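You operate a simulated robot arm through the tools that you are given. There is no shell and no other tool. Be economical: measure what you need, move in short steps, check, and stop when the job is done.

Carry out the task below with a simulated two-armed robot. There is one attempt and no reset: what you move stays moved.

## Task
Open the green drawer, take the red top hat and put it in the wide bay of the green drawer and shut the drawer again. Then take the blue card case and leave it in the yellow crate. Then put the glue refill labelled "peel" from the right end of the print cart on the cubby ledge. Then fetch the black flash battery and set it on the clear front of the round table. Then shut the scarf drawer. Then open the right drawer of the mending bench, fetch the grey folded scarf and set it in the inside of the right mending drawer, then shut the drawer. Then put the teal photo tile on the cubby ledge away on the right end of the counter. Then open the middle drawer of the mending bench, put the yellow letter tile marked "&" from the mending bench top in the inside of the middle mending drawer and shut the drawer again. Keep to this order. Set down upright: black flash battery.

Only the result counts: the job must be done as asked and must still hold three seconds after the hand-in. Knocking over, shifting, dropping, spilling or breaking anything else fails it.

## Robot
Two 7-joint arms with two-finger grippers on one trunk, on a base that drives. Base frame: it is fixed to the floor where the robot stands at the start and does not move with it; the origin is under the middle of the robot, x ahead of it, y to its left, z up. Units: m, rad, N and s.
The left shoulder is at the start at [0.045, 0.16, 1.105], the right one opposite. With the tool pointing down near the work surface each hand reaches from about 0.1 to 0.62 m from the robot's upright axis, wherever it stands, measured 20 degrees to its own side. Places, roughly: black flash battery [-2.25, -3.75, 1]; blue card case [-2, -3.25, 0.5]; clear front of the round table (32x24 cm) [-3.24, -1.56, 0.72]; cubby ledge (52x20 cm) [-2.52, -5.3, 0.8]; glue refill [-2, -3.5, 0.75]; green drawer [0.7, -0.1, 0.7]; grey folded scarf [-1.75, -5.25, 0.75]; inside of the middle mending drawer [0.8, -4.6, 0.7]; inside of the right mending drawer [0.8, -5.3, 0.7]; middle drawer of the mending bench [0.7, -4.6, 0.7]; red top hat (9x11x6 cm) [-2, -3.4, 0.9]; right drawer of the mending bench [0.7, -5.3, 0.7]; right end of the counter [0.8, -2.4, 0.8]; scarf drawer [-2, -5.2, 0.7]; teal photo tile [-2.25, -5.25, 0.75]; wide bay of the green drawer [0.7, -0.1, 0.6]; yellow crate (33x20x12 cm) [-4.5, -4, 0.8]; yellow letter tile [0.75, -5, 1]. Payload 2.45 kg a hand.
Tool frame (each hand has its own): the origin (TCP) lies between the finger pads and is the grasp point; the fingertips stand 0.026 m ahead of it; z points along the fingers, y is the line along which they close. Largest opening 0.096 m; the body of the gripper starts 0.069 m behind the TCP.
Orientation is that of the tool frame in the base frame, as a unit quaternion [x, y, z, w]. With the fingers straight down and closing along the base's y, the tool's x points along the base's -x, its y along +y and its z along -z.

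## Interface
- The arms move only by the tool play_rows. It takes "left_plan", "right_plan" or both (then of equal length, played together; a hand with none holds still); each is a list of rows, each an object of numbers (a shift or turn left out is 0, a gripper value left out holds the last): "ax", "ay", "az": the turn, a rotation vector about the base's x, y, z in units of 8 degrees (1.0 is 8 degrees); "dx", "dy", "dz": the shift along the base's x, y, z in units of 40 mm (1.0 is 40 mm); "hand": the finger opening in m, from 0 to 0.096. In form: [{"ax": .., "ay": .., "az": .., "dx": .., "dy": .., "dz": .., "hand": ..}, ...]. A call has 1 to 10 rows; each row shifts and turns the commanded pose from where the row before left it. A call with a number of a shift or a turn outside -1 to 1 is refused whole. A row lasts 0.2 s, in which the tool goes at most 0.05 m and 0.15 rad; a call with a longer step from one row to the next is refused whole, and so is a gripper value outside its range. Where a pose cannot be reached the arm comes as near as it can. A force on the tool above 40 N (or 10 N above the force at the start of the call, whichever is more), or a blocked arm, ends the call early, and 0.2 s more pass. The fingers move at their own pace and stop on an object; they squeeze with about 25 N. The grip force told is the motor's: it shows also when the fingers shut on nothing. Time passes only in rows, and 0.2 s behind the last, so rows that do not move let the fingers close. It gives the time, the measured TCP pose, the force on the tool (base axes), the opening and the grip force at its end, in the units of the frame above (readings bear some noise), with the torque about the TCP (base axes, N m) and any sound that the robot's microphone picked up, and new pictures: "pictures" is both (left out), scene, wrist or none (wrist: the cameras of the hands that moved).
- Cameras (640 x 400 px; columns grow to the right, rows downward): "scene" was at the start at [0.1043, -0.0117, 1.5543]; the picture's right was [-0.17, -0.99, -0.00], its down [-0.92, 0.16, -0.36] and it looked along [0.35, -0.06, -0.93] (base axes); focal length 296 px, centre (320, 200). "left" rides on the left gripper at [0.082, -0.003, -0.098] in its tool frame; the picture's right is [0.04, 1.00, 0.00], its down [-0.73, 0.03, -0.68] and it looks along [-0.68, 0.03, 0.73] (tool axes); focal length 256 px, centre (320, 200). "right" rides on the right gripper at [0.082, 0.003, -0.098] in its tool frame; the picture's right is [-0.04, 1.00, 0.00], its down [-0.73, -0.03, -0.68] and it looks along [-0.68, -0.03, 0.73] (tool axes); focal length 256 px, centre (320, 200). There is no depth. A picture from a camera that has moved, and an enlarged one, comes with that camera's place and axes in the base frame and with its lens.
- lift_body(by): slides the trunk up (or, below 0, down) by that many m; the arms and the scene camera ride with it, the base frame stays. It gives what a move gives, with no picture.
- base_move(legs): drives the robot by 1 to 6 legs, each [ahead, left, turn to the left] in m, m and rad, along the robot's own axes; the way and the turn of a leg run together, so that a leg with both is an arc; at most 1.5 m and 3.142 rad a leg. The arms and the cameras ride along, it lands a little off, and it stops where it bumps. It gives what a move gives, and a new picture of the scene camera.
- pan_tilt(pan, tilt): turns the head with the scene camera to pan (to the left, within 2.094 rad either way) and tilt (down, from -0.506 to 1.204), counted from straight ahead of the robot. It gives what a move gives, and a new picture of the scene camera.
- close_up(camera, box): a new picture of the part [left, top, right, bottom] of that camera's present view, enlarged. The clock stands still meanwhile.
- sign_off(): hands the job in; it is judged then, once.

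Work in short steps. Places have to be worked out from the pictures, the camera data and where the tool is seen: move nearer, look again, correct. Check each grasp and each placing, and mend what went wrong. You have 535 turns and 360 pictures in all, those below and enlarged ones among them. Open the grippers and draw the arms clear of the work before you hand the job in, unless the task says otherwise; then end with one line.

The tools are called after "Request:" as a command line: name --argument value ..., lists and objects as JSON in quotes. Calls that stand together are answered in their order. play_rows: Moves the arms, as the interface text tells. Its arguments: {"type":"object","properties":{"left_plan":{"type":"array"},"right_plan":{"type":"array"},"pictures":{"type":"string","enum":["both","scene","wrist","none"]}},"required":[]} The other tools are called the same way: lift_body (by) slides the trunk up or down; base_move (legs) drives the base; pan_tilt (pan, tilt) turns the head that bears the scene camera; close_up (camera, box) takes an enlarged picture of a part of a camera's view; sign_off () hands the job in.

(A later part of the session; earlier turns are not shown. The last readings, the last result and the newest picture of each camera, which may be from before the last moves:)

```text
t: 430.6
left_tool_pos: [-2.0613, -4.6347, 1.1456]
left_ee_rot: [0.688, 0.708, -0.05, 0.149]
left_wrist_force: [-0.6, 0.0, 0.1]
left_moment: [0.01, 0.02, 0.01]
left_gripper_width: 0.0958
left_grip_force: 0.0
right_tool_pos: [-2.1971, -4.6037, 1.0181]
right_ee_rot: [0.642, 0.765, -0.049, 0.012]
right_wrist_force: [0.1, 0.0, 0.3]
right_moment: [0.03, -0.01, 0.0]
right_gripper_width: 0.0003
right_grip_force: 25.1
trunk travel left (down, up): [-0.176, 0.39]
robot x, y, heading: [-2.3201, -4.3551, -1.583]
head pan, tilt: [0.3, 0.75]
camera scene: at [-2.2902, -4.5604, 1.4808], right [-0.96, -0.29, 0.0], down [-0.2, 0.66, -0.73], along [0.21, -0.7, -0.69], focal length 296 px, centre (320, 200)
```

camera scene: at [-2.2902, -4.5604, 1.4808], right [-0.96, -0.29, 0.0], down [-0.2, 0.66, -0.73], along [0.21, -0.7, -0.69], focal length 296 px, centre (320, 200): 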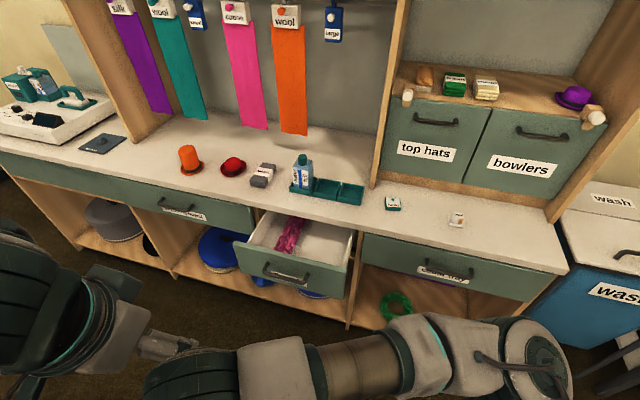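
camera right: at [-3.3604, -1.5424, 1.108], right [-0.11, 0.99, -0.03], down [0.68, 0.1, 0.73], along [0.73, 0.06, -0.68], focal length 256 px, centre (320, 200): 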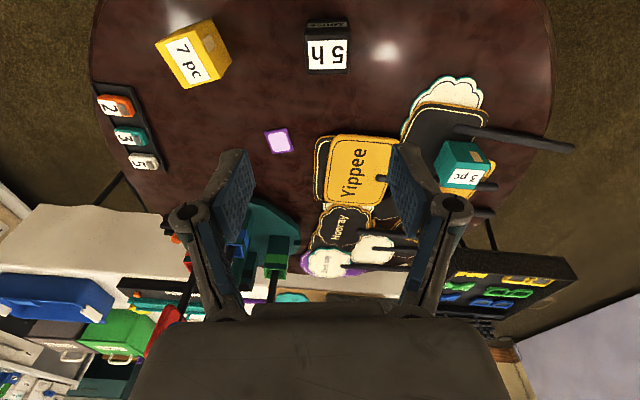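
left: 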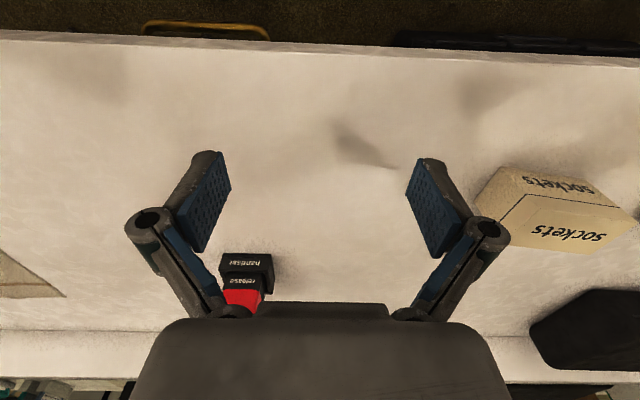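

Panel front at y≈-5.05, right free part x≈-2.19 where my hand already lines up. Lower the trunk, pitch the closed fingers forward and lower to z≈0.69.

Request:
lift_body --by -0.105

Request:
play_rows --right_plan '[{"dy": -0.7, "dz": -0.5, "ax": -0.8, "az": -0.5}, {"dy": -0.7, "dz": -0.5, "ax": -0.8, "az": -0.5}, {"dy": -0.7, "dz": -0.5, "ax": -0.9}, {"dy": -0.7, "dz": -0.6, "ax": -0.9}, {"dy": -0.7, "dz": -0.6, "ax": -0.9}, {"dz": -0.7, "ax": -0.9}, {"dz": -0.7, "ax": -0.9}, {"dz": -0.7}, {"dz": -0.5}]' --pictures "both"

```text
t: 432.0
left_tool_pos: [-2.0698, -4.6948, 0.9936]
left_ee_rot: [0.699, 0.71, 0.023, 0.083]
left_wrist_force: [-0.4, 0.9, -0.3]
left_moment: [-0.02, -0.02, -0.02]
left_gripper_width: 0.096
left_grip_force: 0.0
right_tool_pos: [-2.2029, -4.6021, 0.9154]
right_ee_rot: [0.642, 0.765, -0.047, 0.015]
right_wrist_force: [-0.1, 1.2, 0.3]
right_moment: [-0.01, 0.01, 0.01]
right_gripper_width: 0.0001
right_grip_force: 25.2
trunk travel left (down, up): [-0.071, 0.495]
robot x, y, heading: [-2.3186, -4.3515, -1.584]
head pan, tilt: [0.3, 0.75]
```

```text
t: 432.5
left_tool_pos: [-2.0645, -4.6922, 0.9941]
left_ee_rot: [0.7, 0.709, 0.019, 0.083]
left_wrist_force: [1.4, -0.5, -0.7]
left_moment: [-0.05, 0.01, 0.01]
left_gripper_width: 0.0962
left_grip_force: 0.0
right_tool_pos: [-2.1977, -4.6253, 0.8999]
right_ee_rot: [0.668, 0.738, -0.082, 0.05]
right_wrist_force: [6.8, -8.4, 9.1]
right_moment: [1.68, 0.44, -0.77]
right_gripper_width: 0.0
right_grip_force: 24.6
trunk travel left (down, up): [-0.071, 0.495]
robot x, y, heading: [-2.3157, -4.3512, -1.575]
head pan, tilt: [0.3, 0.75]
stopped in row 2 (right hand): the force on the tool passed its limit at 88 N (the readings are from after the stop); the commanded pose is now the measured one
camera scene: at [-2.2901, -4.6818, 1.3516], right [-0.96, -0.29, 0.0], down [-0.2, 0.66, -0.73], along [0.21, -0.7, -0.69], focal length 296 px, centre (320, 200)
camera right: at [-2.1977, -4.527, 0.9805], right [1.0, 0.06, -0.05], down [0.07, -0.59, 0.8], along [0.02, -0.8, -0.59], focal length 256 px, centre (320, 200)
```

scene: 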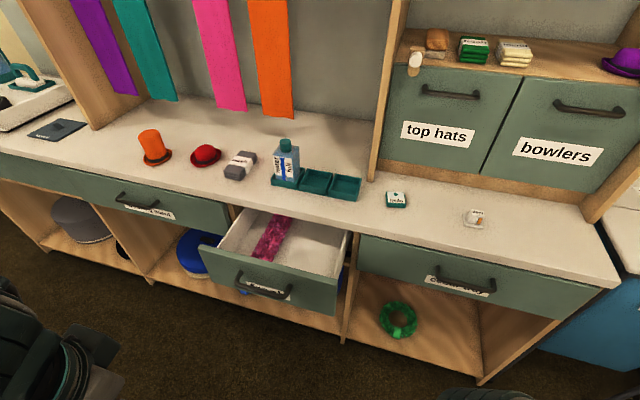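
right: 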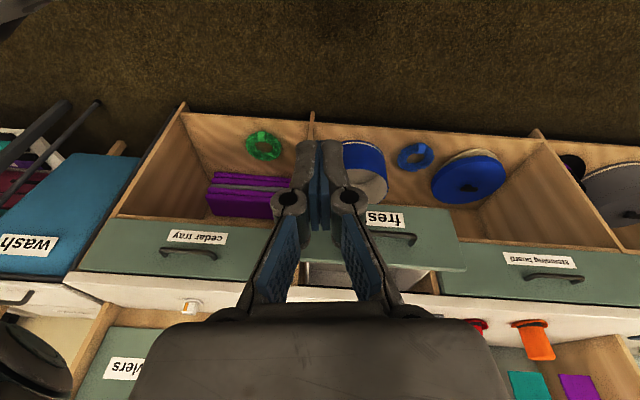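

The two hands touched each other. Move the left hand away to the left and up first.

Request:
play_rows --left_plan '[{"dx": 0.7, "dz": 0.3}, {"dx": 0.8, "dz": 0.4}, {"dx": 0.8, "dz": 0.4}, {"dx": 0.8, "dz": 0.4}, {"dx": 0.8}, {"dx": 0.8}]' --pictures "none"

Request:
play_rows --right_plan '[{"dy": -0.7, "dz": -0.4, "ax": -0.8, "dx": -0.1}, {"dy": -0.7, "dz": -0.5, "ax": -0.9}, {"dy": -0.7, "dz": -0.6, "ax": -0.9}, {"dy": -0.7, "dz": -0.6, "ax": -0.9}, {"dz": -0.7, "ax": -0.9}, {"dz": -0.7, "ax": -0.9}, {"dz": -0.7}, {"dz": -0.5}]' --pictures "both"

```text
t: 433.9
left_tool_pos: [-2.0287, -4.7062, 0.9623]
left_ee_rot: [0.7, 0.709, 0.02, 0.083]
left_wrist_force: [0.4, -0.2, -0.2]
left_moment: [0.0, -0.03, 0.0]
left_gripper_width: 0.096
left_grip_force: 0.2
left hand out of reach, approached as far as the arm can: row 1, 2, 3, 4, 5, 6
right_tool_pos: [-2.1976, -4.6271, 0.8996]
right_ee_rot: [0.667, 0.739, -0.082, 0.048]
right_wrist_force: [-10.9, -6.8, 32.0]
right_moment: [3.89, -0.98, 1.07]
right_gripper_width: 0.0
right_grip_force: 24.7
trunk travel left (down, up): [-0.071, 0.495]
robot x, y, heading: [-2.3177, -4.3497, -1.582]
head pan, tilt: [0.3, 0.75]
```

```text
t: 434.1
left_tool_pos: [-2.0334, -4.6996, 0.9655]
left_ee_rot: [0.699, 0.709, 0.02, 0.087]
left_wrist_force: [0.8, 0.4, -0.1]
left_moment: [0.01, 0.0, 0.02]
left_gripper_width: 0.0959
left_grip_force: 0.0
right_tool_pos: [-2.1997, -4.6216, 0.903]
right_ee_rot: [0.667, 0.739, -0.081, 0.056]
right_wrist_force: [-1.7, -4.5, 9.7]
right_moment: [1.38, -0.19, 0.13]
right_gripper_width: 0.0001
right_grip_force: 24.5
trunk travel left (down, up): [-0.071, 0.495]
robot x, y, heading: [-2.3174, -4.3518, -1.581]
head pan, tilt: [0.3, 0.75]
stopped in row 1 (right hand): the force on the tool passed its limit at 76 N (the readings are from after the stop); the commanded pose is now the measured one
camera scene: at [-2.2922, -4.6812, 1.3519], right [-0.96, -0.29, 0.0], down [-0.2, 0.66, -0.73], along [0.21, -0.7, -0.69], focal length 296 px, centre (320, 200)
camera right: at [-2.2023, -4.5232, 0.9823], right [1.0, 0.06, -0.04], down [0.06, -0.59, 0.81], along [0.03, -0.81, -0.59], focal length 256 px, centre (320, 200)
```

scene: 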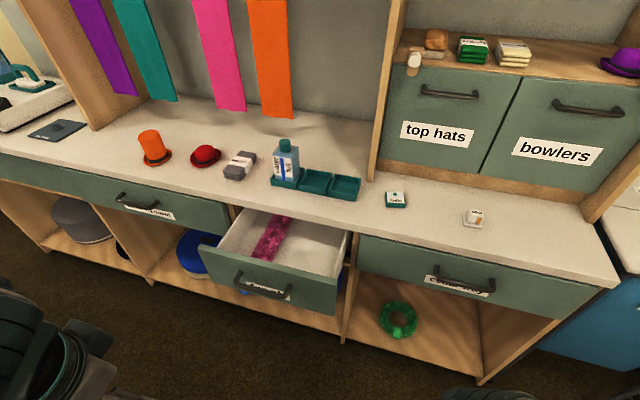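
right: 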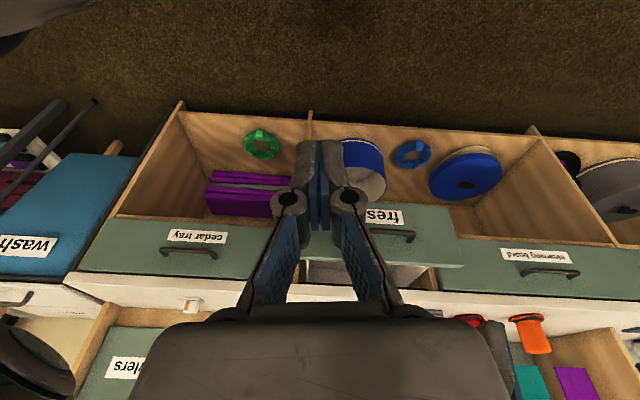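

The right hand is pressed against my own leaning torso. Raise the trunk, extend the arms forward, then lower.

Request:
lift_body --by 0.105

Request:
play_rows --right_plan '[{"dy": -0.8}, {"dy": -0.8}, {"dy": -0.8}, {"dy": -0.8}, {"dy": -0.8}, {"dy": -0.8}, {"dy": -0.4}]' --left_plan '[{"dx": 0.6}, {"dx": 0.8}, {"dx": 0.8}, {"dx": 0.8}, {"dx": 0.8}, {"dx": 0.5, "dy": -0.6}, {"dy": -0.6}]' --pictures "scene"

```text
t: 435.5
left_tool_pos: [-2.0312, -4.7024, 1.0676]
left_ee_rot: [0.699, 0.709, 0.022, 0.084]
left_wrist_force: [-0.5, 0.5, -1.0]
left_moment: [-0.01, 0.0, 0.01]
left_gripper_width: 0.0962
left_grip_force: 0.1
right_tool_pos: [-2.1984, -4.6234, 1.0063]
right_ee_rot: [0.667, 0.739, -0.079, 0.055]
right_wrist_force: [-0.6, 5.0, 15.1]
right_moment: [1.43, -0.25, 0.13]
right_gripper_width: 0.0
right_grip_force: 25.0
trunk travel left (down, up): [-0.176, 0.39]
robot x, y, heading: [-2.3175, -4.3555, -1.584]
head pan, tilt: [0.3, 0.75]
```

```text
t: 437.1
left_tool_pos: [-1.8821, -4.782, 1.0475]
left_ee_rot: [0.699, 0.709, 0.02, 0.084]
left_wrist_force: [0.8, -0.3, -0.1]
left_moment: [0.02, -0.01, 0.03]
left_gripper_width: 0.096
left_grip_force: 0.1
left hand out of reach, approached as far as the arm can: row 3, 4, 5
right_tool_pos: [-2.1988, -4.8326, 1.0062]
right_ee_rot: [0.667, 0.738, -0.081, 0.056]
right_wrist_force: [-0.4, -0.2, -0.4]
right_moment: [0.01, -0.01, 0.0]
right_gripper_width: 0.0
right_grip_force: 24.9
trunk travel left (down, up): [-0.176, 0.39]
robot x, y, heading: [-2.3207, -4.3489, -1.579]
head pan, tilt: [0.3, 0.75]
camera scene: at [-2.2895, -4.5631, 1.4803], right [-0.96, -0.29, 0.0], down [-0.2, 0.66, -0.73], along [0.21, -0.7, -0.69], focal length 296 px, centre (320, 200)
```

scene: 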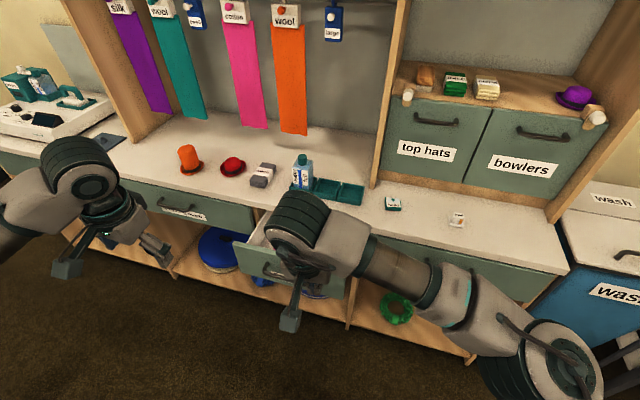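

Free now. Lower trunk, then pitch and lower the right hand.

Request:
lift_body --by -0.1

Request:
play_rows --right_plan '[{"dz": -0.6, "ax": -0.9}, {"dz": -0.7, "ax": -0.9}, {"dz": -0.7, "ax": -0.9}, {"dz": -0.8, "ax": -0.9}, {"dz": -0.8, "ax": -0.9}, {"dz": -0.8}, {"dz": -0.8}]' --pictures "both"

```text
t: 438.4
left_tool_pos: [-1.8838, -4.7979, 0.9186]
left_ee_rot: [0.702, 0.708, 0.05, 0.057]
left_wrist_force: [-0.2, 0.7, 0.6]
left_moment: [-0.03, -0.02, 0.02]
left_gripper_width: 0.0961
left_grip_force: 0.0
right_tool_pos: [-2.1977, -4.8285, 0.9076]
right_ee_rot: [0.666, 0.739, -0.082, 0.059]
right_wrist_force: [-0.1, 0.1, 0.0]
right_moment: [-0.04, 0.0, 0.04]
right_gripper_width: 0.0002
right_grip_force: 24.5
trunk travel left (down, up): [-0.076, 0.49]
robot x, y, heading: [-2.3186, -4.3518, -1.581]
head pan, tilt: [0.3, 0.75]
```

```text
t: 440.0
left_tool_pos: [-1.8829, -4.8006, 0.9152]
left_ee_rot: [0.702, 0.708, 0.051, 0.055]
left_wrist_force: [0.4, -0.2, -0.7]
left_moment: [0.04, 0.04, 0.0]
left_gripper_width: 0.0961
left_grip_force: 0.0
right_tool_pos: [-2.1981, -4.8314, 0.6964]
right_ee_rot: [0.617, 0.677, -0.306, 0.26]
right_wrist_force: [-0.1, 0.1, -0.4]
right_moment: [0.0, 0.0, 0.03]
right_gripper_width: 0.0001
right_grip_force: 25.0
trunk travel left (down, up): [-0.076, 0.49]
robot x, y, heading: [-2.3172, -4.3511, -1.579]
head pan, tilt: [0.3, 0.75]
camera scene: at [-2.2907, -4.6772, 1.3578], right [-0.96, -0.29, 0.0], down [-0.2, 0.66, -0.73], along [0.21, -0.7, -0.69], focal length 296 px, centre (320, 200)
camera right: at [-2.2015, -4.7042, 0.7033], right [1.0, 0.03, -0.06], down [0.06, 0.0, 1.0], along [0.03, -1.0, 0.0], focal length 256 px, centre (320, 200)
```

scene: 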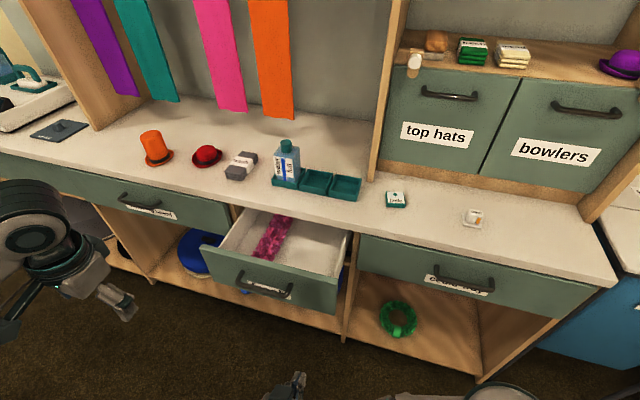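
right: 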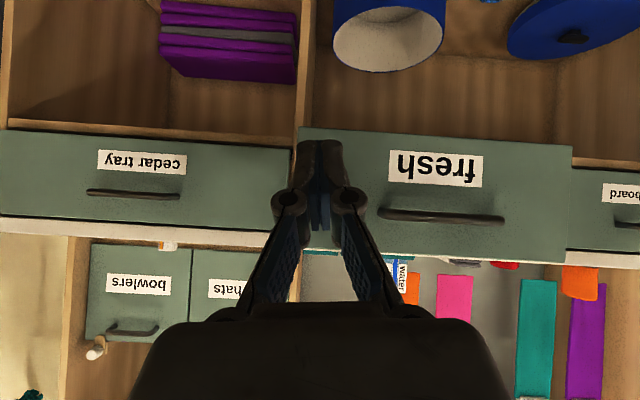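

Fingers are aimed at the right part of the "fresh" panel. Drive forward to push.

Request:
play_rows --right_plan '[{"dx": 0.3}]' --pictures "none"

Request:
base_move --legs '[[0.29, 0, 0]]'

Request:
play_rows --right_plan '[{"dy": -0.25}, {"dy": -0.25}, {"dy": -0.25}, {"dy": -0.25}, {"dy": -0.25}, {"dy": -0.25}, {"dy": -0.25}]' --pictures "both"

```text
t: 440.4
left_tool_pos: [-1.8834, -4.7996, 0.917]
left_ee_rot: [0.702, 0.708, 0.051, 0.055]
left_wrist_force: [-0.7, -0.1, 0.0]
left_moment: [-0.03, -0.01, 0.0]
left_gripper_width: 0.096
left_grip_force: 0.0
right_tool_pos: [-2.1876, -4.8305, 0.6968]
right_ee_rot: [0.617, 0.678, -0.305, 0.258]
right_wrist_force: [-0.5, 1.0, -1.0]
right_moment: [0.02, 0.01, -0.01]
right_gripper_width: 0.0002
right_grip_force: 25.6
trunk travel left (down, up): [-0.076, 0.49]
robot x, y, heading: [-2.3182, -4.3512, -1.578]
head pan, tilt: [0.3, 0.75]
```

```text
t: 442.4
left_tool_pos: [-1.8895, -5.0949, 0.9161]
left_ee_rot: [0.705, 0.706, 0.05, 0.056]
left_wrist_force: [0.6, -1.0, 0.4]
left_moment: [0.02, -0.02, 0.01]
left_gripper_width: 0.0962
left_grip_force: 0.2
right_tool_pos: [-2.1935, -5.1231, 0.6971]
right_ee_rot: [0.618, 0.676, -0.306, 0.259]
right_wrist_force: [0.2, 0.4, 0.3]
right_moment: [-0.02, -0.01, 0.02]
right_gripper_width: 0.0
right_grip_force: 25.3
trunk travel left (down, up): [-0.076, 0.49]
robot x, y, heading: [-2.3223, -4.6428, -1.585]
head pan, tilt: [0.3, 0.75]
camera scene: at [-2.296, -4.9688, 1.3578], right [-0.96, -0.28, 0.0], down [-0.2, 0.66, -0.73], along [0.2, -0.7, -0.69], focal length 296 px, centre (320, 200)
```

scene: 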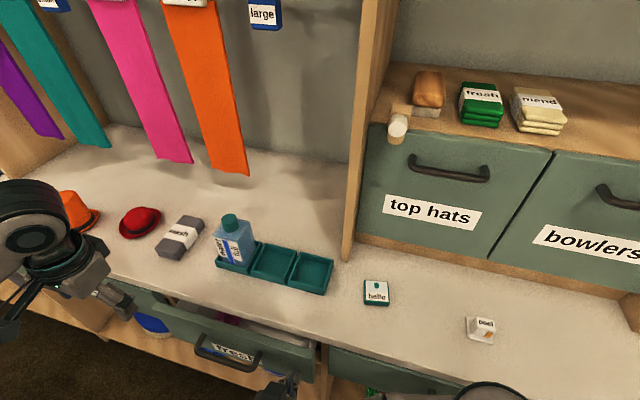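

```text
t: 443.6
left_tool_pos: [-1.894, -5.0863, 0.9221]
left_ee_rot: [0.705, 0.705, 0.05, 0.061]
left_wrist_force: [-0.2, -0.5, -0.6]
left_moment: [0.04, 0.0, -0.01]
left_gripper_width: 0.0958
left_grip_force: 0.0
right_tool_pos: [-2.197, -5.1545, 0.7002]
right_ee_rot: [0.616, 0.679, -0.303, 0.259]
right_wrist_force: [-3.8, 12.1, 5.7]
right_moment: [-0.15, 0.08, -0.15]
right_gripper_width: 0.0002
right_grip_force: 25.4
trunk travel left (down, up): [-0.076, 0.49]
robot x, y, heading: [-2.3238, -4.6436, -1.59]
head pan, tilt: [0.3, 0.75]
stopped in row 5 (right hand): the force on the tool passed its limit at 49 N (the readings are from after the stop); the commanded pose is now the measured one
camera scene: at [-2.2985, -4.968, 1.3579], right [-0.96, -0.28, 0.0], down [-0.19, 0.66, -0.73], along [0.21, -0.7, -0.69], focal length 296 px, centre (320, 200)
camera right: at [-2.1985, -5.0284, 0.7067], right [1.0, 0.03, -0.06], down [0.06, -0.01, 1.0], along [0.03, -1.0, -0.01], focal length 256 px, centre (320, 200)
```

scene: 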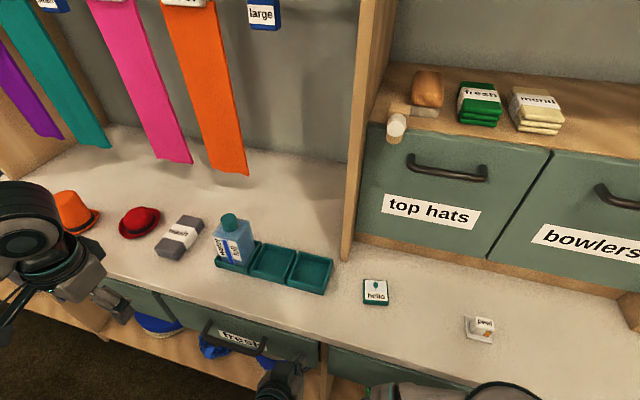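
right: 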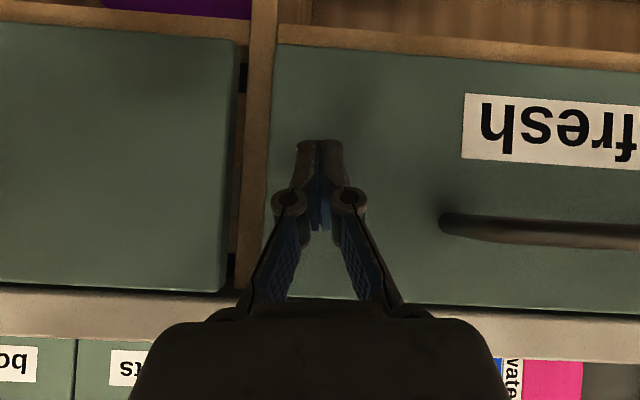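

The scarf drawer panel is flush with its neighbour: shut. Now back off, restore the hand, and head to the mending bench.

Request:
base_move --legs '[[-0.2, 0, 0]]'

Request:
lift_body --by 0.17

Request:
play_rows --right_plan '[{"ax": 0.95, "dz": 0.5}, {"ax": 0.95, "dz": 0.8}, {"ax": 0.95, "dz": 0.8}, {"ax": 0.95, "dz": 0.8}, {"ax": 0.95, "dz": 0.8}, {"dz": 0.5, "dx": -0.8}, {"dx": -0.8}, {"dx": -0.8}]' --pictures "none"

Request:
base_move --legs '[[-0.05, 0, 0], [0, 0, 1.48]]'

```text
t: 445.2
left_tool_pos: [-1.8927, -4.8835, 0.9237]
left_ee_rot: [0.704, 0.705, 0.049, 0.06]
left_wrist_force: [0.1, -0.5, -0.2]
left_moment: [-0.03, 0.02, 0.01]
left_gripper_width: 0.0962
left_grip_force: 0.0
right_tool_pos: [-2.1938, -4.9537, 0.7006]
right_ee_rot: [0.616, 0.679, -0.303, 0.26]
right_wrist_force: [0.2, 0.7, 0.2]
right_moment: [0.01, 0.0, -0.01]
right_gripper_width: 0.0
right_grip_force: 25.3
trunk travel left (down, up): [-0.076, 0.49]
robot x, y, heading: [-2.3209, -4.4416, -1.587]
head pan, tilt: [0.3, 0.75]
camera scene: at [-2.2947, -4.7653, 1.3582], right [-0.96, -0.28, 0.0], down [-0.19, 0.66, -0.73], along [0.2, -0.7, -0.69], focal length 296 px, centre (320, 200)
```

scene: 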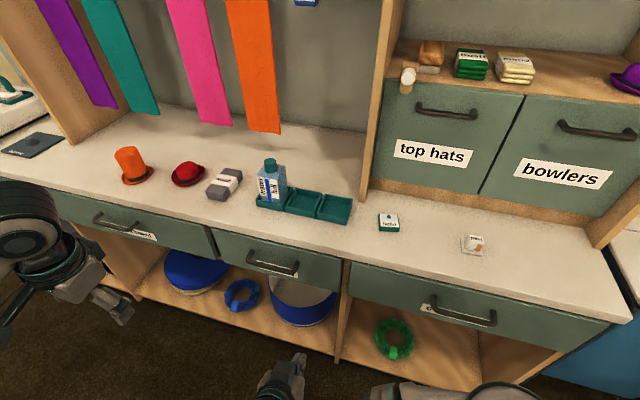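

```text
t: 447.1
left_tool_pos: [-1.8953, -4.881, 1.0957]
left_ee_rot: [0.704, 0.705, 0.048, 0.063]
left_wrist_force: [0.4, -0.2, -1.1]
left_moment: [0.04, 0.05, -0.01]
left_gripper_width: 0.0961
left_grip_force: 0.1
right_tool_pos: [-2.1946, -4.9512, 0.8723]
right_ee_rot: [0.617, 0.678, -0.304, 0.26]
right_wrist_force: [0.5, -0.5, -0.6]
right_moment: [-0.01, 0.0, 0.0]
right_gripper_width: 0.0
right_grip_force: 24.9
trunk travel left (down, up): [-0.246, 0.32]
robot x, y, heading: [-2.3188, -4.4418, -1.583]
head pan, tilt: [0.3, 0.75]
```

```text
t: 448.9
left_tool_pos: [-1.8963, -4.8806, 1.0969]
left_ee_rot: [0.704, 0.706, 0.048, 0.065]
left_wrist_force: [-0.5, -0.4, 0.5]
left_moment: [-0.03, -0.03, -0.03]
left_gripper_width: 0.096
left_grip_force: 0.0
right_tool_pos: [-2.2935, -4.9502, 1.0412]
right_ee_rot: [0.667, 0.74, -0.066, 0.048]
right_wrist_force: [0.6, 0.6, 0.5]
right_moment: [0.01, 0.0, 0.0]
right_gripper_width: 0.0004
right_grip_force: 24.8
trunk travel left (down, up): [-0.246, 0.32]
robot x, y, heading: [-2.3184, -4.4384, -1.582]
head pan, tilt: [0.3, 0.75]
```

```text
t: 453.5
left_tool_pos: [-1.8406, -4.0087, 1.0958]
left_ee_rot: [0.047, 0.996, 0.078, 0.014]
left_wrist_force: [0.3, 0.3, -0.2]
left_moment: [0.01, 0.02, -0.03]
left_gripper_width: 0.0962
left_grip_force: 0.0
right_tool_pos: [-1.8087, -4.4116, 1.0411]
right_ee_rot: [-0.002, 0.997, -0.019, 0.079]
right_wrist_force: [0.0, 0.2, 0.3]
right_moment: [0.0, 0.0, 0.01]
right_gripper_width: 0.0
right_grip_force: 25.0
trunk travel left (down, up): [-0.246, 0.32]
robot x, y, heading: [-2.3179, -4.3901, -0.11]
head pan, tilt: [0.3, 0.75]
camera scene: at [-2.1668, -4.3797, 1.5562], right [0.19, -0.98, 0.0], down [-0.67, -0.13, -0.73], along [0.72, 0.14, -0.69], focal length 296 px, centre (320, 200)
```

scene: 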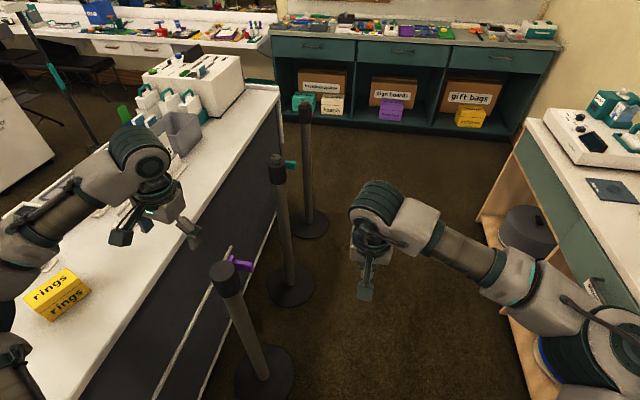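

Bring the left hand inward, then steer through the aisle between posts and cabinet.

Request:
play_rows --left_plan '[{"dy": -0.8}, {"dy": -0.8}, {"dy": -0.8}, {"dy": -0.8}, {"dy": -0.5}]' --pictures "none"

Request:
base_move --legs '[[0, 0, -0.4], [0.6, 0, 0], [0, 0, 0.51], [0.9, 0, 0]]'

```text
t: 454.7
left_tool_pos: [-1.844, -4.1582, 1.0979]
left_ee_rot: [0.046, 0.996, 0.079, 0.017]
left_wrist_force: [0.4, 0.6, 0.3]
left_moment: [0.02, 0.0, -0.01]
left_gripper_width: 0.096
left_grip_force: 0.0
right_tool_pos: [-1.8137, -4.411, 1.0429]
right_ee_rot: [-0.003, 0.997, -0.019, 0.081]
right_wrist_force: [-0.6, -0.1, 0.6]
right_moment: [0.03, -0.02, -0.04]
right_gripper_width: 0.0001
right_grip_force: 25.1
trunk travel left (down, up): [-0.246, 0.32]
robot x, y, heading: [-2.3153, -4.3904, -0.108]
head pan, tilt: [0.3, 0.75]
```

```text
t: 465.0
left_tool_pos: [-0.4591, -4.4115, 1.0972]
left_ee_rot: [-0.004, 0.997, 0.079, 0.012]
left_wrist_force: [0.4, 0.2, -0.3]
left_moment: [0.03, 0.02, 0.02]
left_gripper_width: 0.0962
left_grip_force: 0.1
right_tool_pos: [-0.4018, -4.6618, 1.0427]
right_ee_rot: [-0.054, 0.995, -0.014, 0.082]
right_wrist_force: [0.0, -0.2, -0.5]
right_moment: [0.01, -0.01, 0.02]
right_gripper_width: 0.0
right_grip_force: 24.7
trunk travel left (down, up): [-0.246, 0.32]
robot x, y, heading: [-0.9083, -4.6892, -0.004]
head pan, tilt: [0.3, 0.75]
camera scene: at [-0.7577, -4.6634, 1.5562], right [0.29, -0.96, 0.0], down [-0.66, -0.2, -0.73], along [0.7, 0.21, -0.69], focal length 296 px, centre (320, 200)
```

scene: 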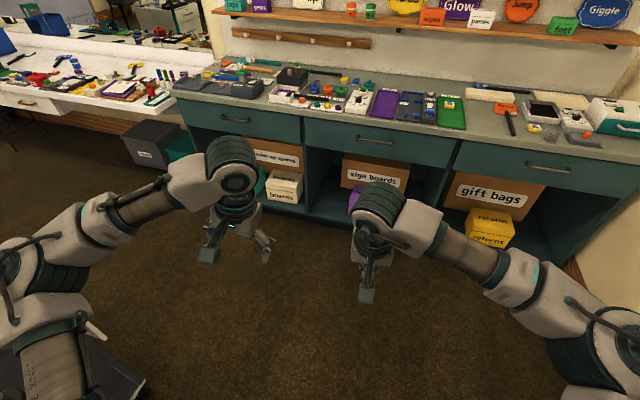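

Mending bench ahead with three drawers. Look toward its right side.

Request:
pan_tilt --pan -0.35 --tilt 0.6

Request:
close_up --camera "scene" --box '[150, 80, 550, 330]'

```text
t: 466.0
left_tool_pos: [-0.4631, -4.4154, 1.1006]
left_ee_rot: [-0.004, 0.997, 0.081, 0.015]
left_wrist_force: [-0.5, -0.6, -0.7]
left_moment: [-0.02, -0.01, 0.04]
left_gripper_width: 0.0959
left_grip_force: 0.0
right_tool_pos: [-0.4064, -4.6638, 1.0449]
right_ee_rot: [-0.054, 0.995, -0.013, 0.083]
right_wrist_force: [0.7, 0.1, 0.1]
right_moment: [-0.01, 0.04, -0.02]
right_gripper_width: 0.0
right_grip_force: 24.3
trunk travel left (down, up): [-0.246, 0.32]
robot x, y, heading: [-0.9066, -4.6926, -0.004]
head pan, tilt: [-0.351, 0.6]
camera scene: at [-0.7542, -4.721, 1.5691], right [-0.35, -0.94, 0.0], down [-0.53, 0.2, -0.82], along [0.77, -0.29, -0.57], focal length 296 px, centre (320, 200)
```

scene: 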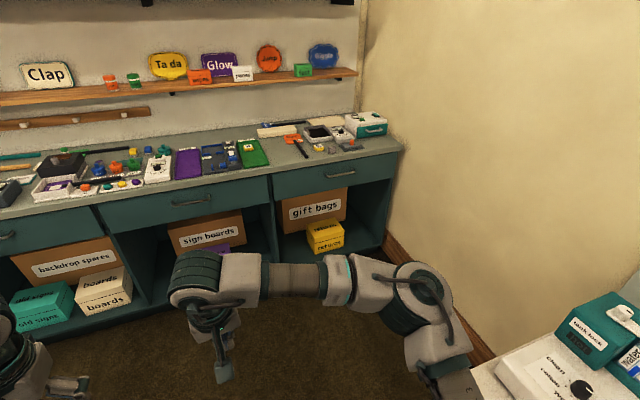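

```text
1.60 times, centred on (350, 205) of scene
camera zoom: at [-0.7542, -4.721, 1.5691], right [-0.35, -0.94, 0.0], down [-0.53, 0.2, -0.82], along [0.77, -0.29, -0.57], focal length 474 px, centre (272, 192)
```

zoom: 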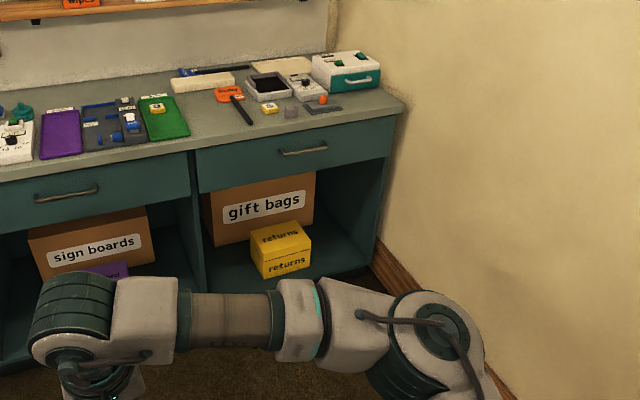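

The right drawer handle is near (0.65,-5.29,0.70). Drive ahead to x≈-0.2, then configure the right hand pointing ahead with vertical closing.

Request:
base_move --legs '[[0.7, 0, 0]]'

Request:
lift_body --by -0.08

Request:
play_rows --right_plan '[{"ay": -1, "dy": -0.5, "hand": 0.05}, {"ay": -1, "dy": -0.5}, {"ay": -1, "dy": -0.6}, {"ay": -1, "dy": -0.6}, {"ay": -1, "dy": -0.6}, {"ay": -1, "dy": -0.6}, {"ay": -1, "dz": -0.5}, {"ay": -1, "dz": -0.5}, {"ay": -1, "dz": -0.5}, {"ay": -1, "dz": -0.5}]' --pictures "none"

Request:
play_rows --right_plan '[{"ax": 1}, {"ax": 1}, {"ax": 1}, {"ax": 1}, {"ax": 1}, {"ax": 1}, {"ax": 1}, {"ax": 1}, {"ax": 1}, {"ax": 1}]' --pictures "scene"

```text
t: 469.8
left_tool_pos: [0.2198, -4.4125, 1.1006]
left_ee_rot: [-0.009, 0.997, 0.081, 0.014]
left_wrist_force: [0.7, 0.8, 0.0]
left_moment: [-0.02, -0.01, -0.03]
left_gripper_width: 0.0959
left_grip_force: 0.0
right_tool_pos: [0.2801, -4.6601, 1.0458]
right_ee_rot: [-0.058, 0.995, -0.014, 0.084]
right_wrist_force: [-0.4, 0.6, 0.4]
right_moment: [-0.01, -0.02, 0.02]
right_gripper_width: 0.0
right_grip_force: 24.7
trunk travel left (down, up): [-0.246, 0.32]
robot x, y, heading: [-0.2236, -4.6945, -0.004]
head pan, tilt: [-0.351, 0.6]
camera scene: at [-0.0683, -4.721, 1.5692], right [-0.34, -0.94, 0.0], down [-0.53, 0.19, -0.82], along [0.77, -0.28, -0.57], focal length 296 px, centre (320, 200)
```

scene: 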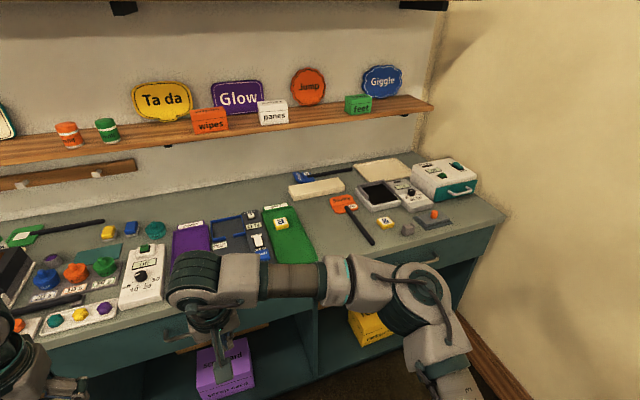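

```text
t: 471.0
left_tool_pos: [0.215, -4.4113, 1.0226]
left_ee_rot: [-0.009, 0.997, 0.08, 0.016]
left_wrist_force: [0.1, 0.0, 0.2]
left_moment: [-0.03, 0.0, 0.01]
left_gripper_width: 0.0963
left_grip_force: 0.0
right_tool_pos: [0.2747, -4.6598, 0.9689]
right_ee_rot: [-0.058, 0.994, -0.013, 0.088]
right_wrist_force: [-0.7, -0.3, 0.2]
right_moment: [0.04, -0.02, 0.04]
right_gripper_width: 0.0
right_grip_force: 24.7
trunk travel left (down, up): [-0.166, 0.4]
robot x, y, heading: [-0.2202, -4.6943, 0.001]
head pan, tilt: [-0.351, 0.6]
```

```text
t: 473.2
left_tool_pos: [0.218, -4.4073, 1.0187]
left_ee_rot: [-0.009, 0.997, 0.078, 0.014]
left_wrist_force: [0.3, -0.2, -0.8]
left_moment: [0.0, 0.03, 0.05]
left_gripper_width: 0.0959
left_grip_force: 0.0
right_tool_pos: [0.2776, -4.7924, 0.8867]
right_ee_rot: [-0.039, 0.706, -0.049, 0.705]
right_wrist_force: [-0.4, 0.4, 0.0]
right_moment: [0.03, -0.05, -0.04]
right_gripper_width: 0.05
right_grip_force: 0.0
trunk travel left (down, up): [-0.166, 0.4]
robot x, y, heading: [-0.2209, -4.6941, -0.003]
head pan, tilt: [-0.351, 0.6]
```

```text
t: 475.4
left_tool_pos: [0.2165, -4.4138, 1.022]
left_ee_rot: [-0.009, 0.997, 0.079, 0.015]
left_wrist_force: [0.4, 0.8, 0.5]
left_moment: [0.0, 0.0, 0.03]
left_gripper_width: 0.0956
left_grip_force: 0.1
right_tool_pos: [0.2755, -4.7979, 0.8858]
right_ee_rot: [0.426, 0.572, 0.418, 0.563]
right_wrist_force: [0.3, -0.2, 0.8]
right_moment: [0.0, 0.03, 0.02]
right_gripper_width: 0.05
right_grip_force: 0.0
trunk travel left (down, up): [-0.166, 0.4]
robot x, y, heading: [-0.2191, -4.6932, -0.002]
head pan, tilt: [-0.351, 0.6]
camera scene: at [0.0027, -4.7229, 1.4822], right [-0.34, -0.94, 0.0], down [-0.53, 0.19, -0.82], along [0.77, -0.28, -0.57], focal length 296 px, centre (320, 200)
```

scene: 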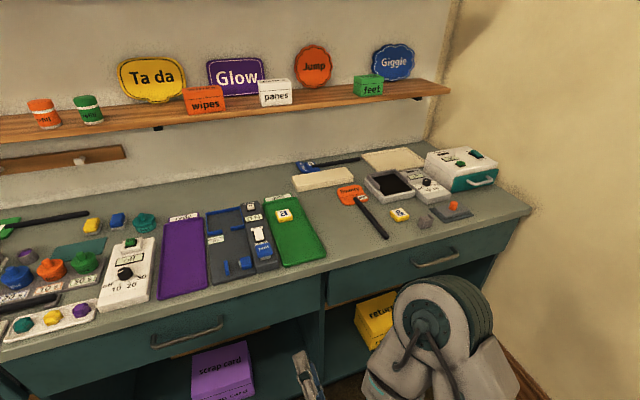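

The "&" tile is visible (the other says "a"). Finish the roll, then look with the right wrist camera to locate the handle.

Request:
play_rows --right_plan '[{"ax": 0.7}, {"ax": 0.7}, {"ax": 0.7}]' --pictures "wrist"

Request:
close_up --camera "scene" --box '[260, 160, 500, 310]'

```text
t: 476.2
left_tool_pos: [0.2175, -4.4112, 1.0219]
left_ee_rot: [-0.009, 0.997, 0.081, 0.015]
left_wrist_force: [-0.3, 1.1, -1.0]
left_moment: [-0.03, -0.03, 0.04]
left_gripper_width: 0.0958
left_grip_force: 0.1
right_tool_pos: [0.2739, -4.7961, 0.8867]
right_ee_rot: [0.504, 0.504, 0.496, 0.496]
right_wrist_force: [0.9, 1.1, 0.9]
right_moment: [0.03, 0.03, -0.01]
right_gripper_width: 0.05
right_grip_force: 0.0
trunk travel left (down, up): [-0.166, 0.4]
robot x, y, heading: [-0.2206, -4.6917, 0.004]
head pan, tilt: [-0.351, 0.6]
camera right: at [0.1782, -4.7158, 0.8911], right [0.02, -0.04, 1.0], down [-0.68, -0.73, -0.02], along [0.73, -0.68, -0.04], focal length 256 px, centre (320, 200)
```

right: 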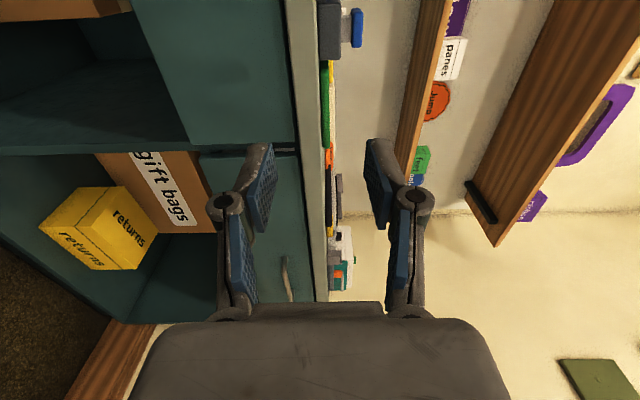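

```text
2.67 times, centred on (380, 235) of scene
camera zoom: at [0.0027, -4.7211, 1.4822], right [-0.34, -0.94, 0.0], down [-0.53, 0.19, -0.82], along [0.77, -0.28, -0.57], focal length 790 px, centre (160, 107)
```

zoom: 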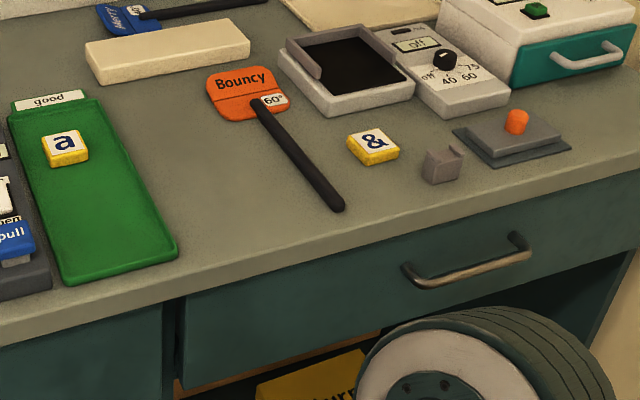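

Triangulated handle: ≈(0.507,-5.295,0.78). Lower the trunk 0.1 and strafe right 0.36 m.

Request:
lift_body --by -0.1

Request:
base_move --legs '[[0, -0.36, 0]]'

Request:
play_rows --right_plan '[{"dy": -0.8}, {"dy": -0.8}, {"dy": -0.6}, {}]' --pictures "wrist"

```text
t: 477.5
left_tool_pos: [0.2148, -4.4125, 0.9231]
left_ee_rot: [-0.009, 0.997, 0.08, 0.018]
left_wrist_force: [-0.3, 0.4, 0.5]
left_moment: [0.01, 0.01, 0.0]
left_gripper_width: 0.096
left_grip_force: 0.1
right_tool_pos: [0.2819, -4.7973, 0.7322]
right_ee_rot: [0.534, 0.536, 0.462, 0.462]
right_wrist_force: [-1.2, 0.4, -0.4]
right_moment: [0.02, 0.04, 0.0]
right_gripper_width: 0.0501
right_grip_force: 0.0
trunk travel left (down, up): [-0.066, 0.5]
robot x, y, heading: [-0.2245, -4.6941, -0.002]
head pan, tilt: [-0.351, 0.6]
```

```text
t: 479.8
left_tool_pos: [0.2157, -4.7743, 0.9214]
left_ee_rot: [-0.007, 0.997, 0.079, 0.017]
left_wrist_force: [-0.6, -0.3, 0.2]
left_moment: [-0.04, 0.01, -0.01]
left_gripper_width: 0.0957
left_grip_force: 0.1
right_tool_pos: [0.2832, -5.16, 0.7298]
right_ee_rot: [0.535, 0.535, 0.461, 0.463]
right_wrist_force: [-0.1, 0.4, 0.1]
right_moment: [0.0, 0.02, -0.02]
right_gripper_width: 0.0502
right_grip_force: 0.0
trunk travel left (down, up): [-0.066, 0.5]
robot x, y, heading: [-0.2179, -5.0571, -0.002]
head pan, tilt: [-0.351, 0.6]
camera scene: at [0.1199, -5.0817, 1.3574], right [-0.35, -0.94, 0.01], down [-0.53, 0.19, -0.82], along [0.77, -0.29, -0.57], focal length 296 px, centre (320, 200)
```

scene: 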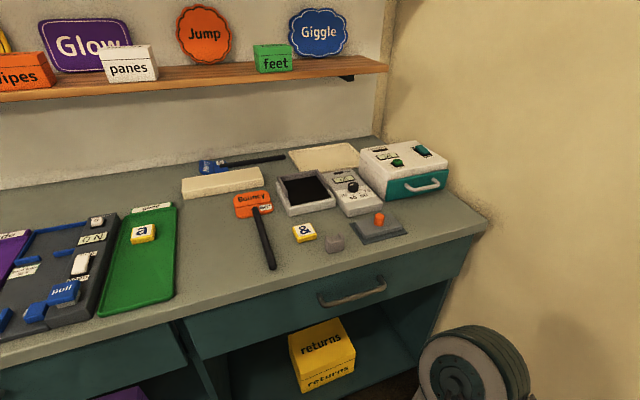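

```text
t: 480.8
left_tool_pos: [0.2119, -4.777, 0.9248]
left_ee_rot: [-0.007, 0.996, 0.082, 0.017]
left_wrist_force: [0.8, -0.2, -1.0]
left_moment: [0.0, -0.03, 0.04]
left_gripper_width: 0.096
left_grip_force: 0.1
right_tool_pos: [0.2895, -5.1668, 0.7376]
right_ee_rot: [0.536, 0.533, 0.462, 0.464]
right_wrist_force: [0.8, -0.5, 0.2]
right_moment: [-0.04, 0.0, 0.01]
right_gripper_width: 0.0501
right_grip_force: 0.0
right hand out of reach, approached as far as the arm can: row 1, 2, 3
trunk travel left (down, up): [-0.066, 0.5]
robot x, y, heading: [-0.2211, -5.0565, -0.002]
head pan, tilt: [-0.351, 0.6]
camera right: at [0.1942, -5.0853, 0.7542], right [0.14, -0.04, 0.99], down [-0.68, -0.73, 0.07], along [0.72, -0.68, -0.13], focal length 256 px, centre (320, 200)
```

right: 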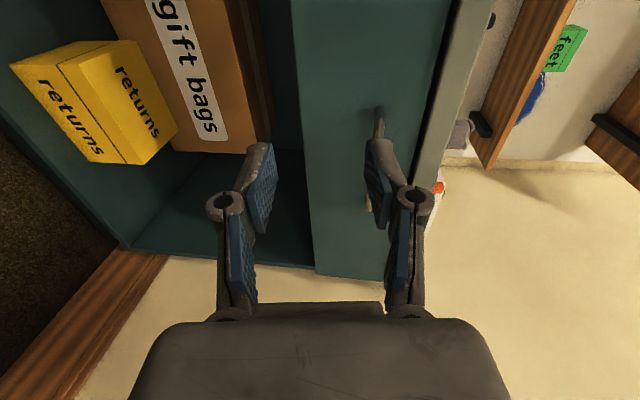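

Handle at z≈0.776, its left end y≈-5.22. Raise the trunk 5 cm, level the hand, and shift right.

Request:
lift_body --by 0.05

Request:
play_rows --right_plan '[{"ay": -1, "dy": -0.5}, {"dy": -0.7}, {"dy": -0.7}, {"dy": -0.4}, {}]' --pictures "wrist"

```text
t: 481.8
left_tool_pos: [0.2133, -4.7745, 0.9735]
left_ee_rot: [-0.008, 0.996, 0.082, 0.017]
left_wrist_force: [0.0, -0.3, -1.0]
left_moment: [0.0, 0.04, 0.01]
left_gripper_width: 0.0958
left_grip_force: 0.1
right_tool_pos: [0.2883, -5.1651, 0.81]
right_ee_rot: [0.525, 0.523, 0.474, 0.476]
right_wrist_force: [0.3, 0.7, -0.6]
right_moment: [0.01, -0.03, 0.02]
right_gripper_width: 0.0498
right_grip_force: 0.1
trunk travel left (down, up): [-0.116, 0.45]
robot x, y, heading: [-0.2262, -5.0528, -0.001]
head pan, tilt: [-0.351, 0.6]
```

```text
t: 483.0
left_tool_pos: [0.2117, -4.7752, 0.9746]
left_ee_rot: [-0.008, 0.997, 0.081, 0.017]
left_wrist_force: [0.7, -0.4, -0.3]
left_moment: [-0.01, -0.02, -0.01]
left_gripper_width: 0.096
left_grip_force: 0.0
right_tool_pos: [0.2831, -5.1643, 0.8523]
right_ee_rot: [0.493, 0.486, 0.509, 0.512]
right_wrist_force: [0.5, 0.4, -1.1]
right_moment: [-0.01, -0.04, 0.01]
right_gripper_width: 0.0501
right_grip_force: 0.1
right hand out of reach, approached as far as the arm can: row 1, 2, 3, 4
trunk travel left (down, up): [-0.116, 0.45]
robot x, y, heading: [-0.2236, -5.0554, 0.003]
head pan, tilt: [-0.351, 0.6]
camera right: at [0.1864, -5.0821, 0.8499], right [-0.04, -0.04, 1.0], down [-0.68, -0.73, -0.06], along [0.73, -0.69, 0.0], focal length 256 px, centre (320, 200)
```

right: 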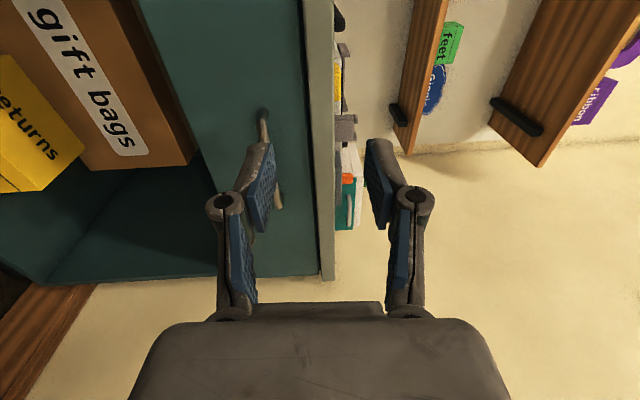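

The wrist needs more extension; move forward while descending.

Request:
play_rows --right_plan '[{"dx": 0.8}, {"dx": 0.8}, {"dx": 0.8}]' --pictures "wrist"

```text
t: 483.8
left_tool_pos: [0.2129, -4.7758, 0.9742]
left_ee_rot: [-0.007, 0.997, 0.081, 0.018]
left_wrist_force: [0.2, -0.6, 0.6]
left_moment: [0.03, 0.0, -0.03]
left_gripper_width: 0.096
left_grip_force: 0.0
right_tool_pos: [0.3696, -5.1372, 0.8623]
right_ee_rot: [0.493, 0.486, 0.509, 0.512]
right_wrist_force: [-0.3, -0.4, -0.7]
right_moment: [0.0, -0.03, 0.03]
right_gripper_width: 0.0501
right_grip_force: 0.0
right hand out of reach, approached as far as the arm can: row 1, 2, 3
trunk travel left (down, up): [-0.116, 0.45]
robot x, y, heading: [-0.2237, -5.0577, -0.003]
head pan, tilt: [-0.351, 0.6]
camera right: at [0.2726, -5.0554, 0.8614], right [-0.04, -0.04, 1.0], down [-0.68, -0.73, -0.06], along [0.73, -0.69, 0.0], focal length 256 px, centre (320, 200)
```

right: 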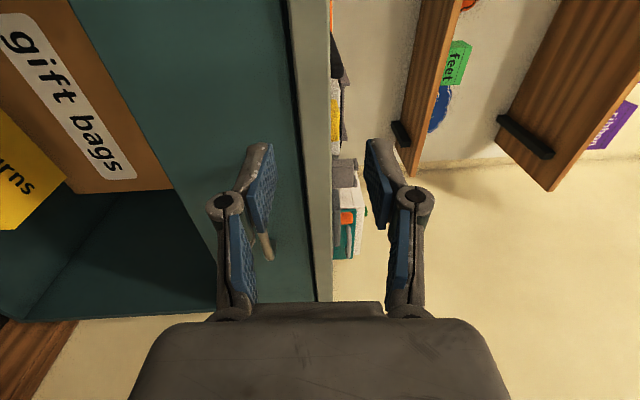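

The geometry that worked for the green drawer had the shoulder higher relative to the handle. Retract, raise the trunk 0.16, and lower the hand accordingly.

Request:
play_rows --right_plan '[{"dx": -0.8}, {"dx": -0.8}]' --pictures "none"

Request:
lift_body --by 0.15

Request:
play_rows --right_plan '[{"dz": -0.8}, {"dz": -0.8}, {"dz": -0.8}, {"dz": -0.8}, {"dz": -0.8}]' --pictures "wrist"

```text
t: 484.4
left_tool_pos: [0.2131, -4.7755, 0.9742]
left_ee_rot: [-0.008, 0.996, 0.081, 0.018]
left_wrist_force: [0.3, 0.8, -0.2]
left_moment: [0.0, 0.0, 0.03]
left_gripper_width: 0.0957
left_grip_force: 0.1
right_tool_pos: [0.3036, -5.1369, 0.8623]
right_ee_rot: [0.49, 0.487, 0.51, 0.512]
right_wrist_force: [-0.7, 0.6, 0.2]
right_moment: [0.0, -0.02, 0.04]
right_gripper_width: 0.05
right_grip_force: 0.1
trunk travel left (down, up): [-0.116, 0.45]
robot x, y, heading: [-0.222, -5.0532, -0.009]
head pan, tilt: [-0.351, 0.6]
```

```text
t: 486.1
left_tool_pos: [0.2133, -4.7761, 1.1235]
left_ee_rot: [-0.008, 0.997, 0.08, 0.018]
left_wrist_force: [0.5, -0.6, -0.3]
left_moment: [-0.01, 0.02, 0.0]
left_gripper_width: 0.0961
left_grip_force: 0.1
right_tool_pos: [0.3067, -5.1361, 1.0101]
right_ee_rot: [0.491, 0.487, 0.51, 0.511]
right_wrist_force: [-0.2, -0.9, -0.4]
right_moment: [-0.01, -0.02, -0.04]
right_gripper_width: 0.0499
right_grip_force: 0.1
trunk travel left (down, up): [-0.266, 0.3]
robot x, y, heading: [-0.2221, -5.0549, -0.002]
head pan, tilt: [-0.351, 0.6]
```

```text
t: 487.3
left_tool_pos: [0.2131, -4.7747, 1.1243]
left_ee_rot: [-0.008, 0.997, 0.08, 0.017]
left_wrist_force: [-0.4, 0.1, -1.0]
left_moment: [0.0, -0.05, -0.04]
left_gripper_width: 0.0959
left_grip_force: 0.0
right_tool_pos: [0.281, -5.0772, 0.8895]
right_ee_rot: [0.492, 0.487, 0.507, 0.514]
right_wrist_force: [0.7, 0.8, -0.4]
right_moment: [0.0, 0.0, 0.02]
right_gripper_width: 0.0503
right_grip_force: 0.1
right hand out of reach, approached as far as the arm can: row 1, 2, 3, 4, 5
trunk travel left (down, up): [-0.266, 0.3]
robot x, y, heading: [-0.2207, -5.0529, -0.003]
head pan, tilt: [-0.351, 0.6]
camera right: at [0.1843, -4.9948, 0.8893], right [-0.04, -0.04, 1.0], down [-0.68, -0.73, -0.06], along [0.73, -0.69, 0.0], focal length 256 px, centre (320, 200)
```

right: 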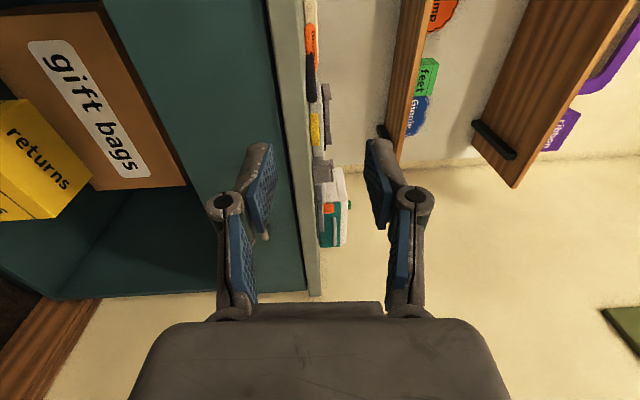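

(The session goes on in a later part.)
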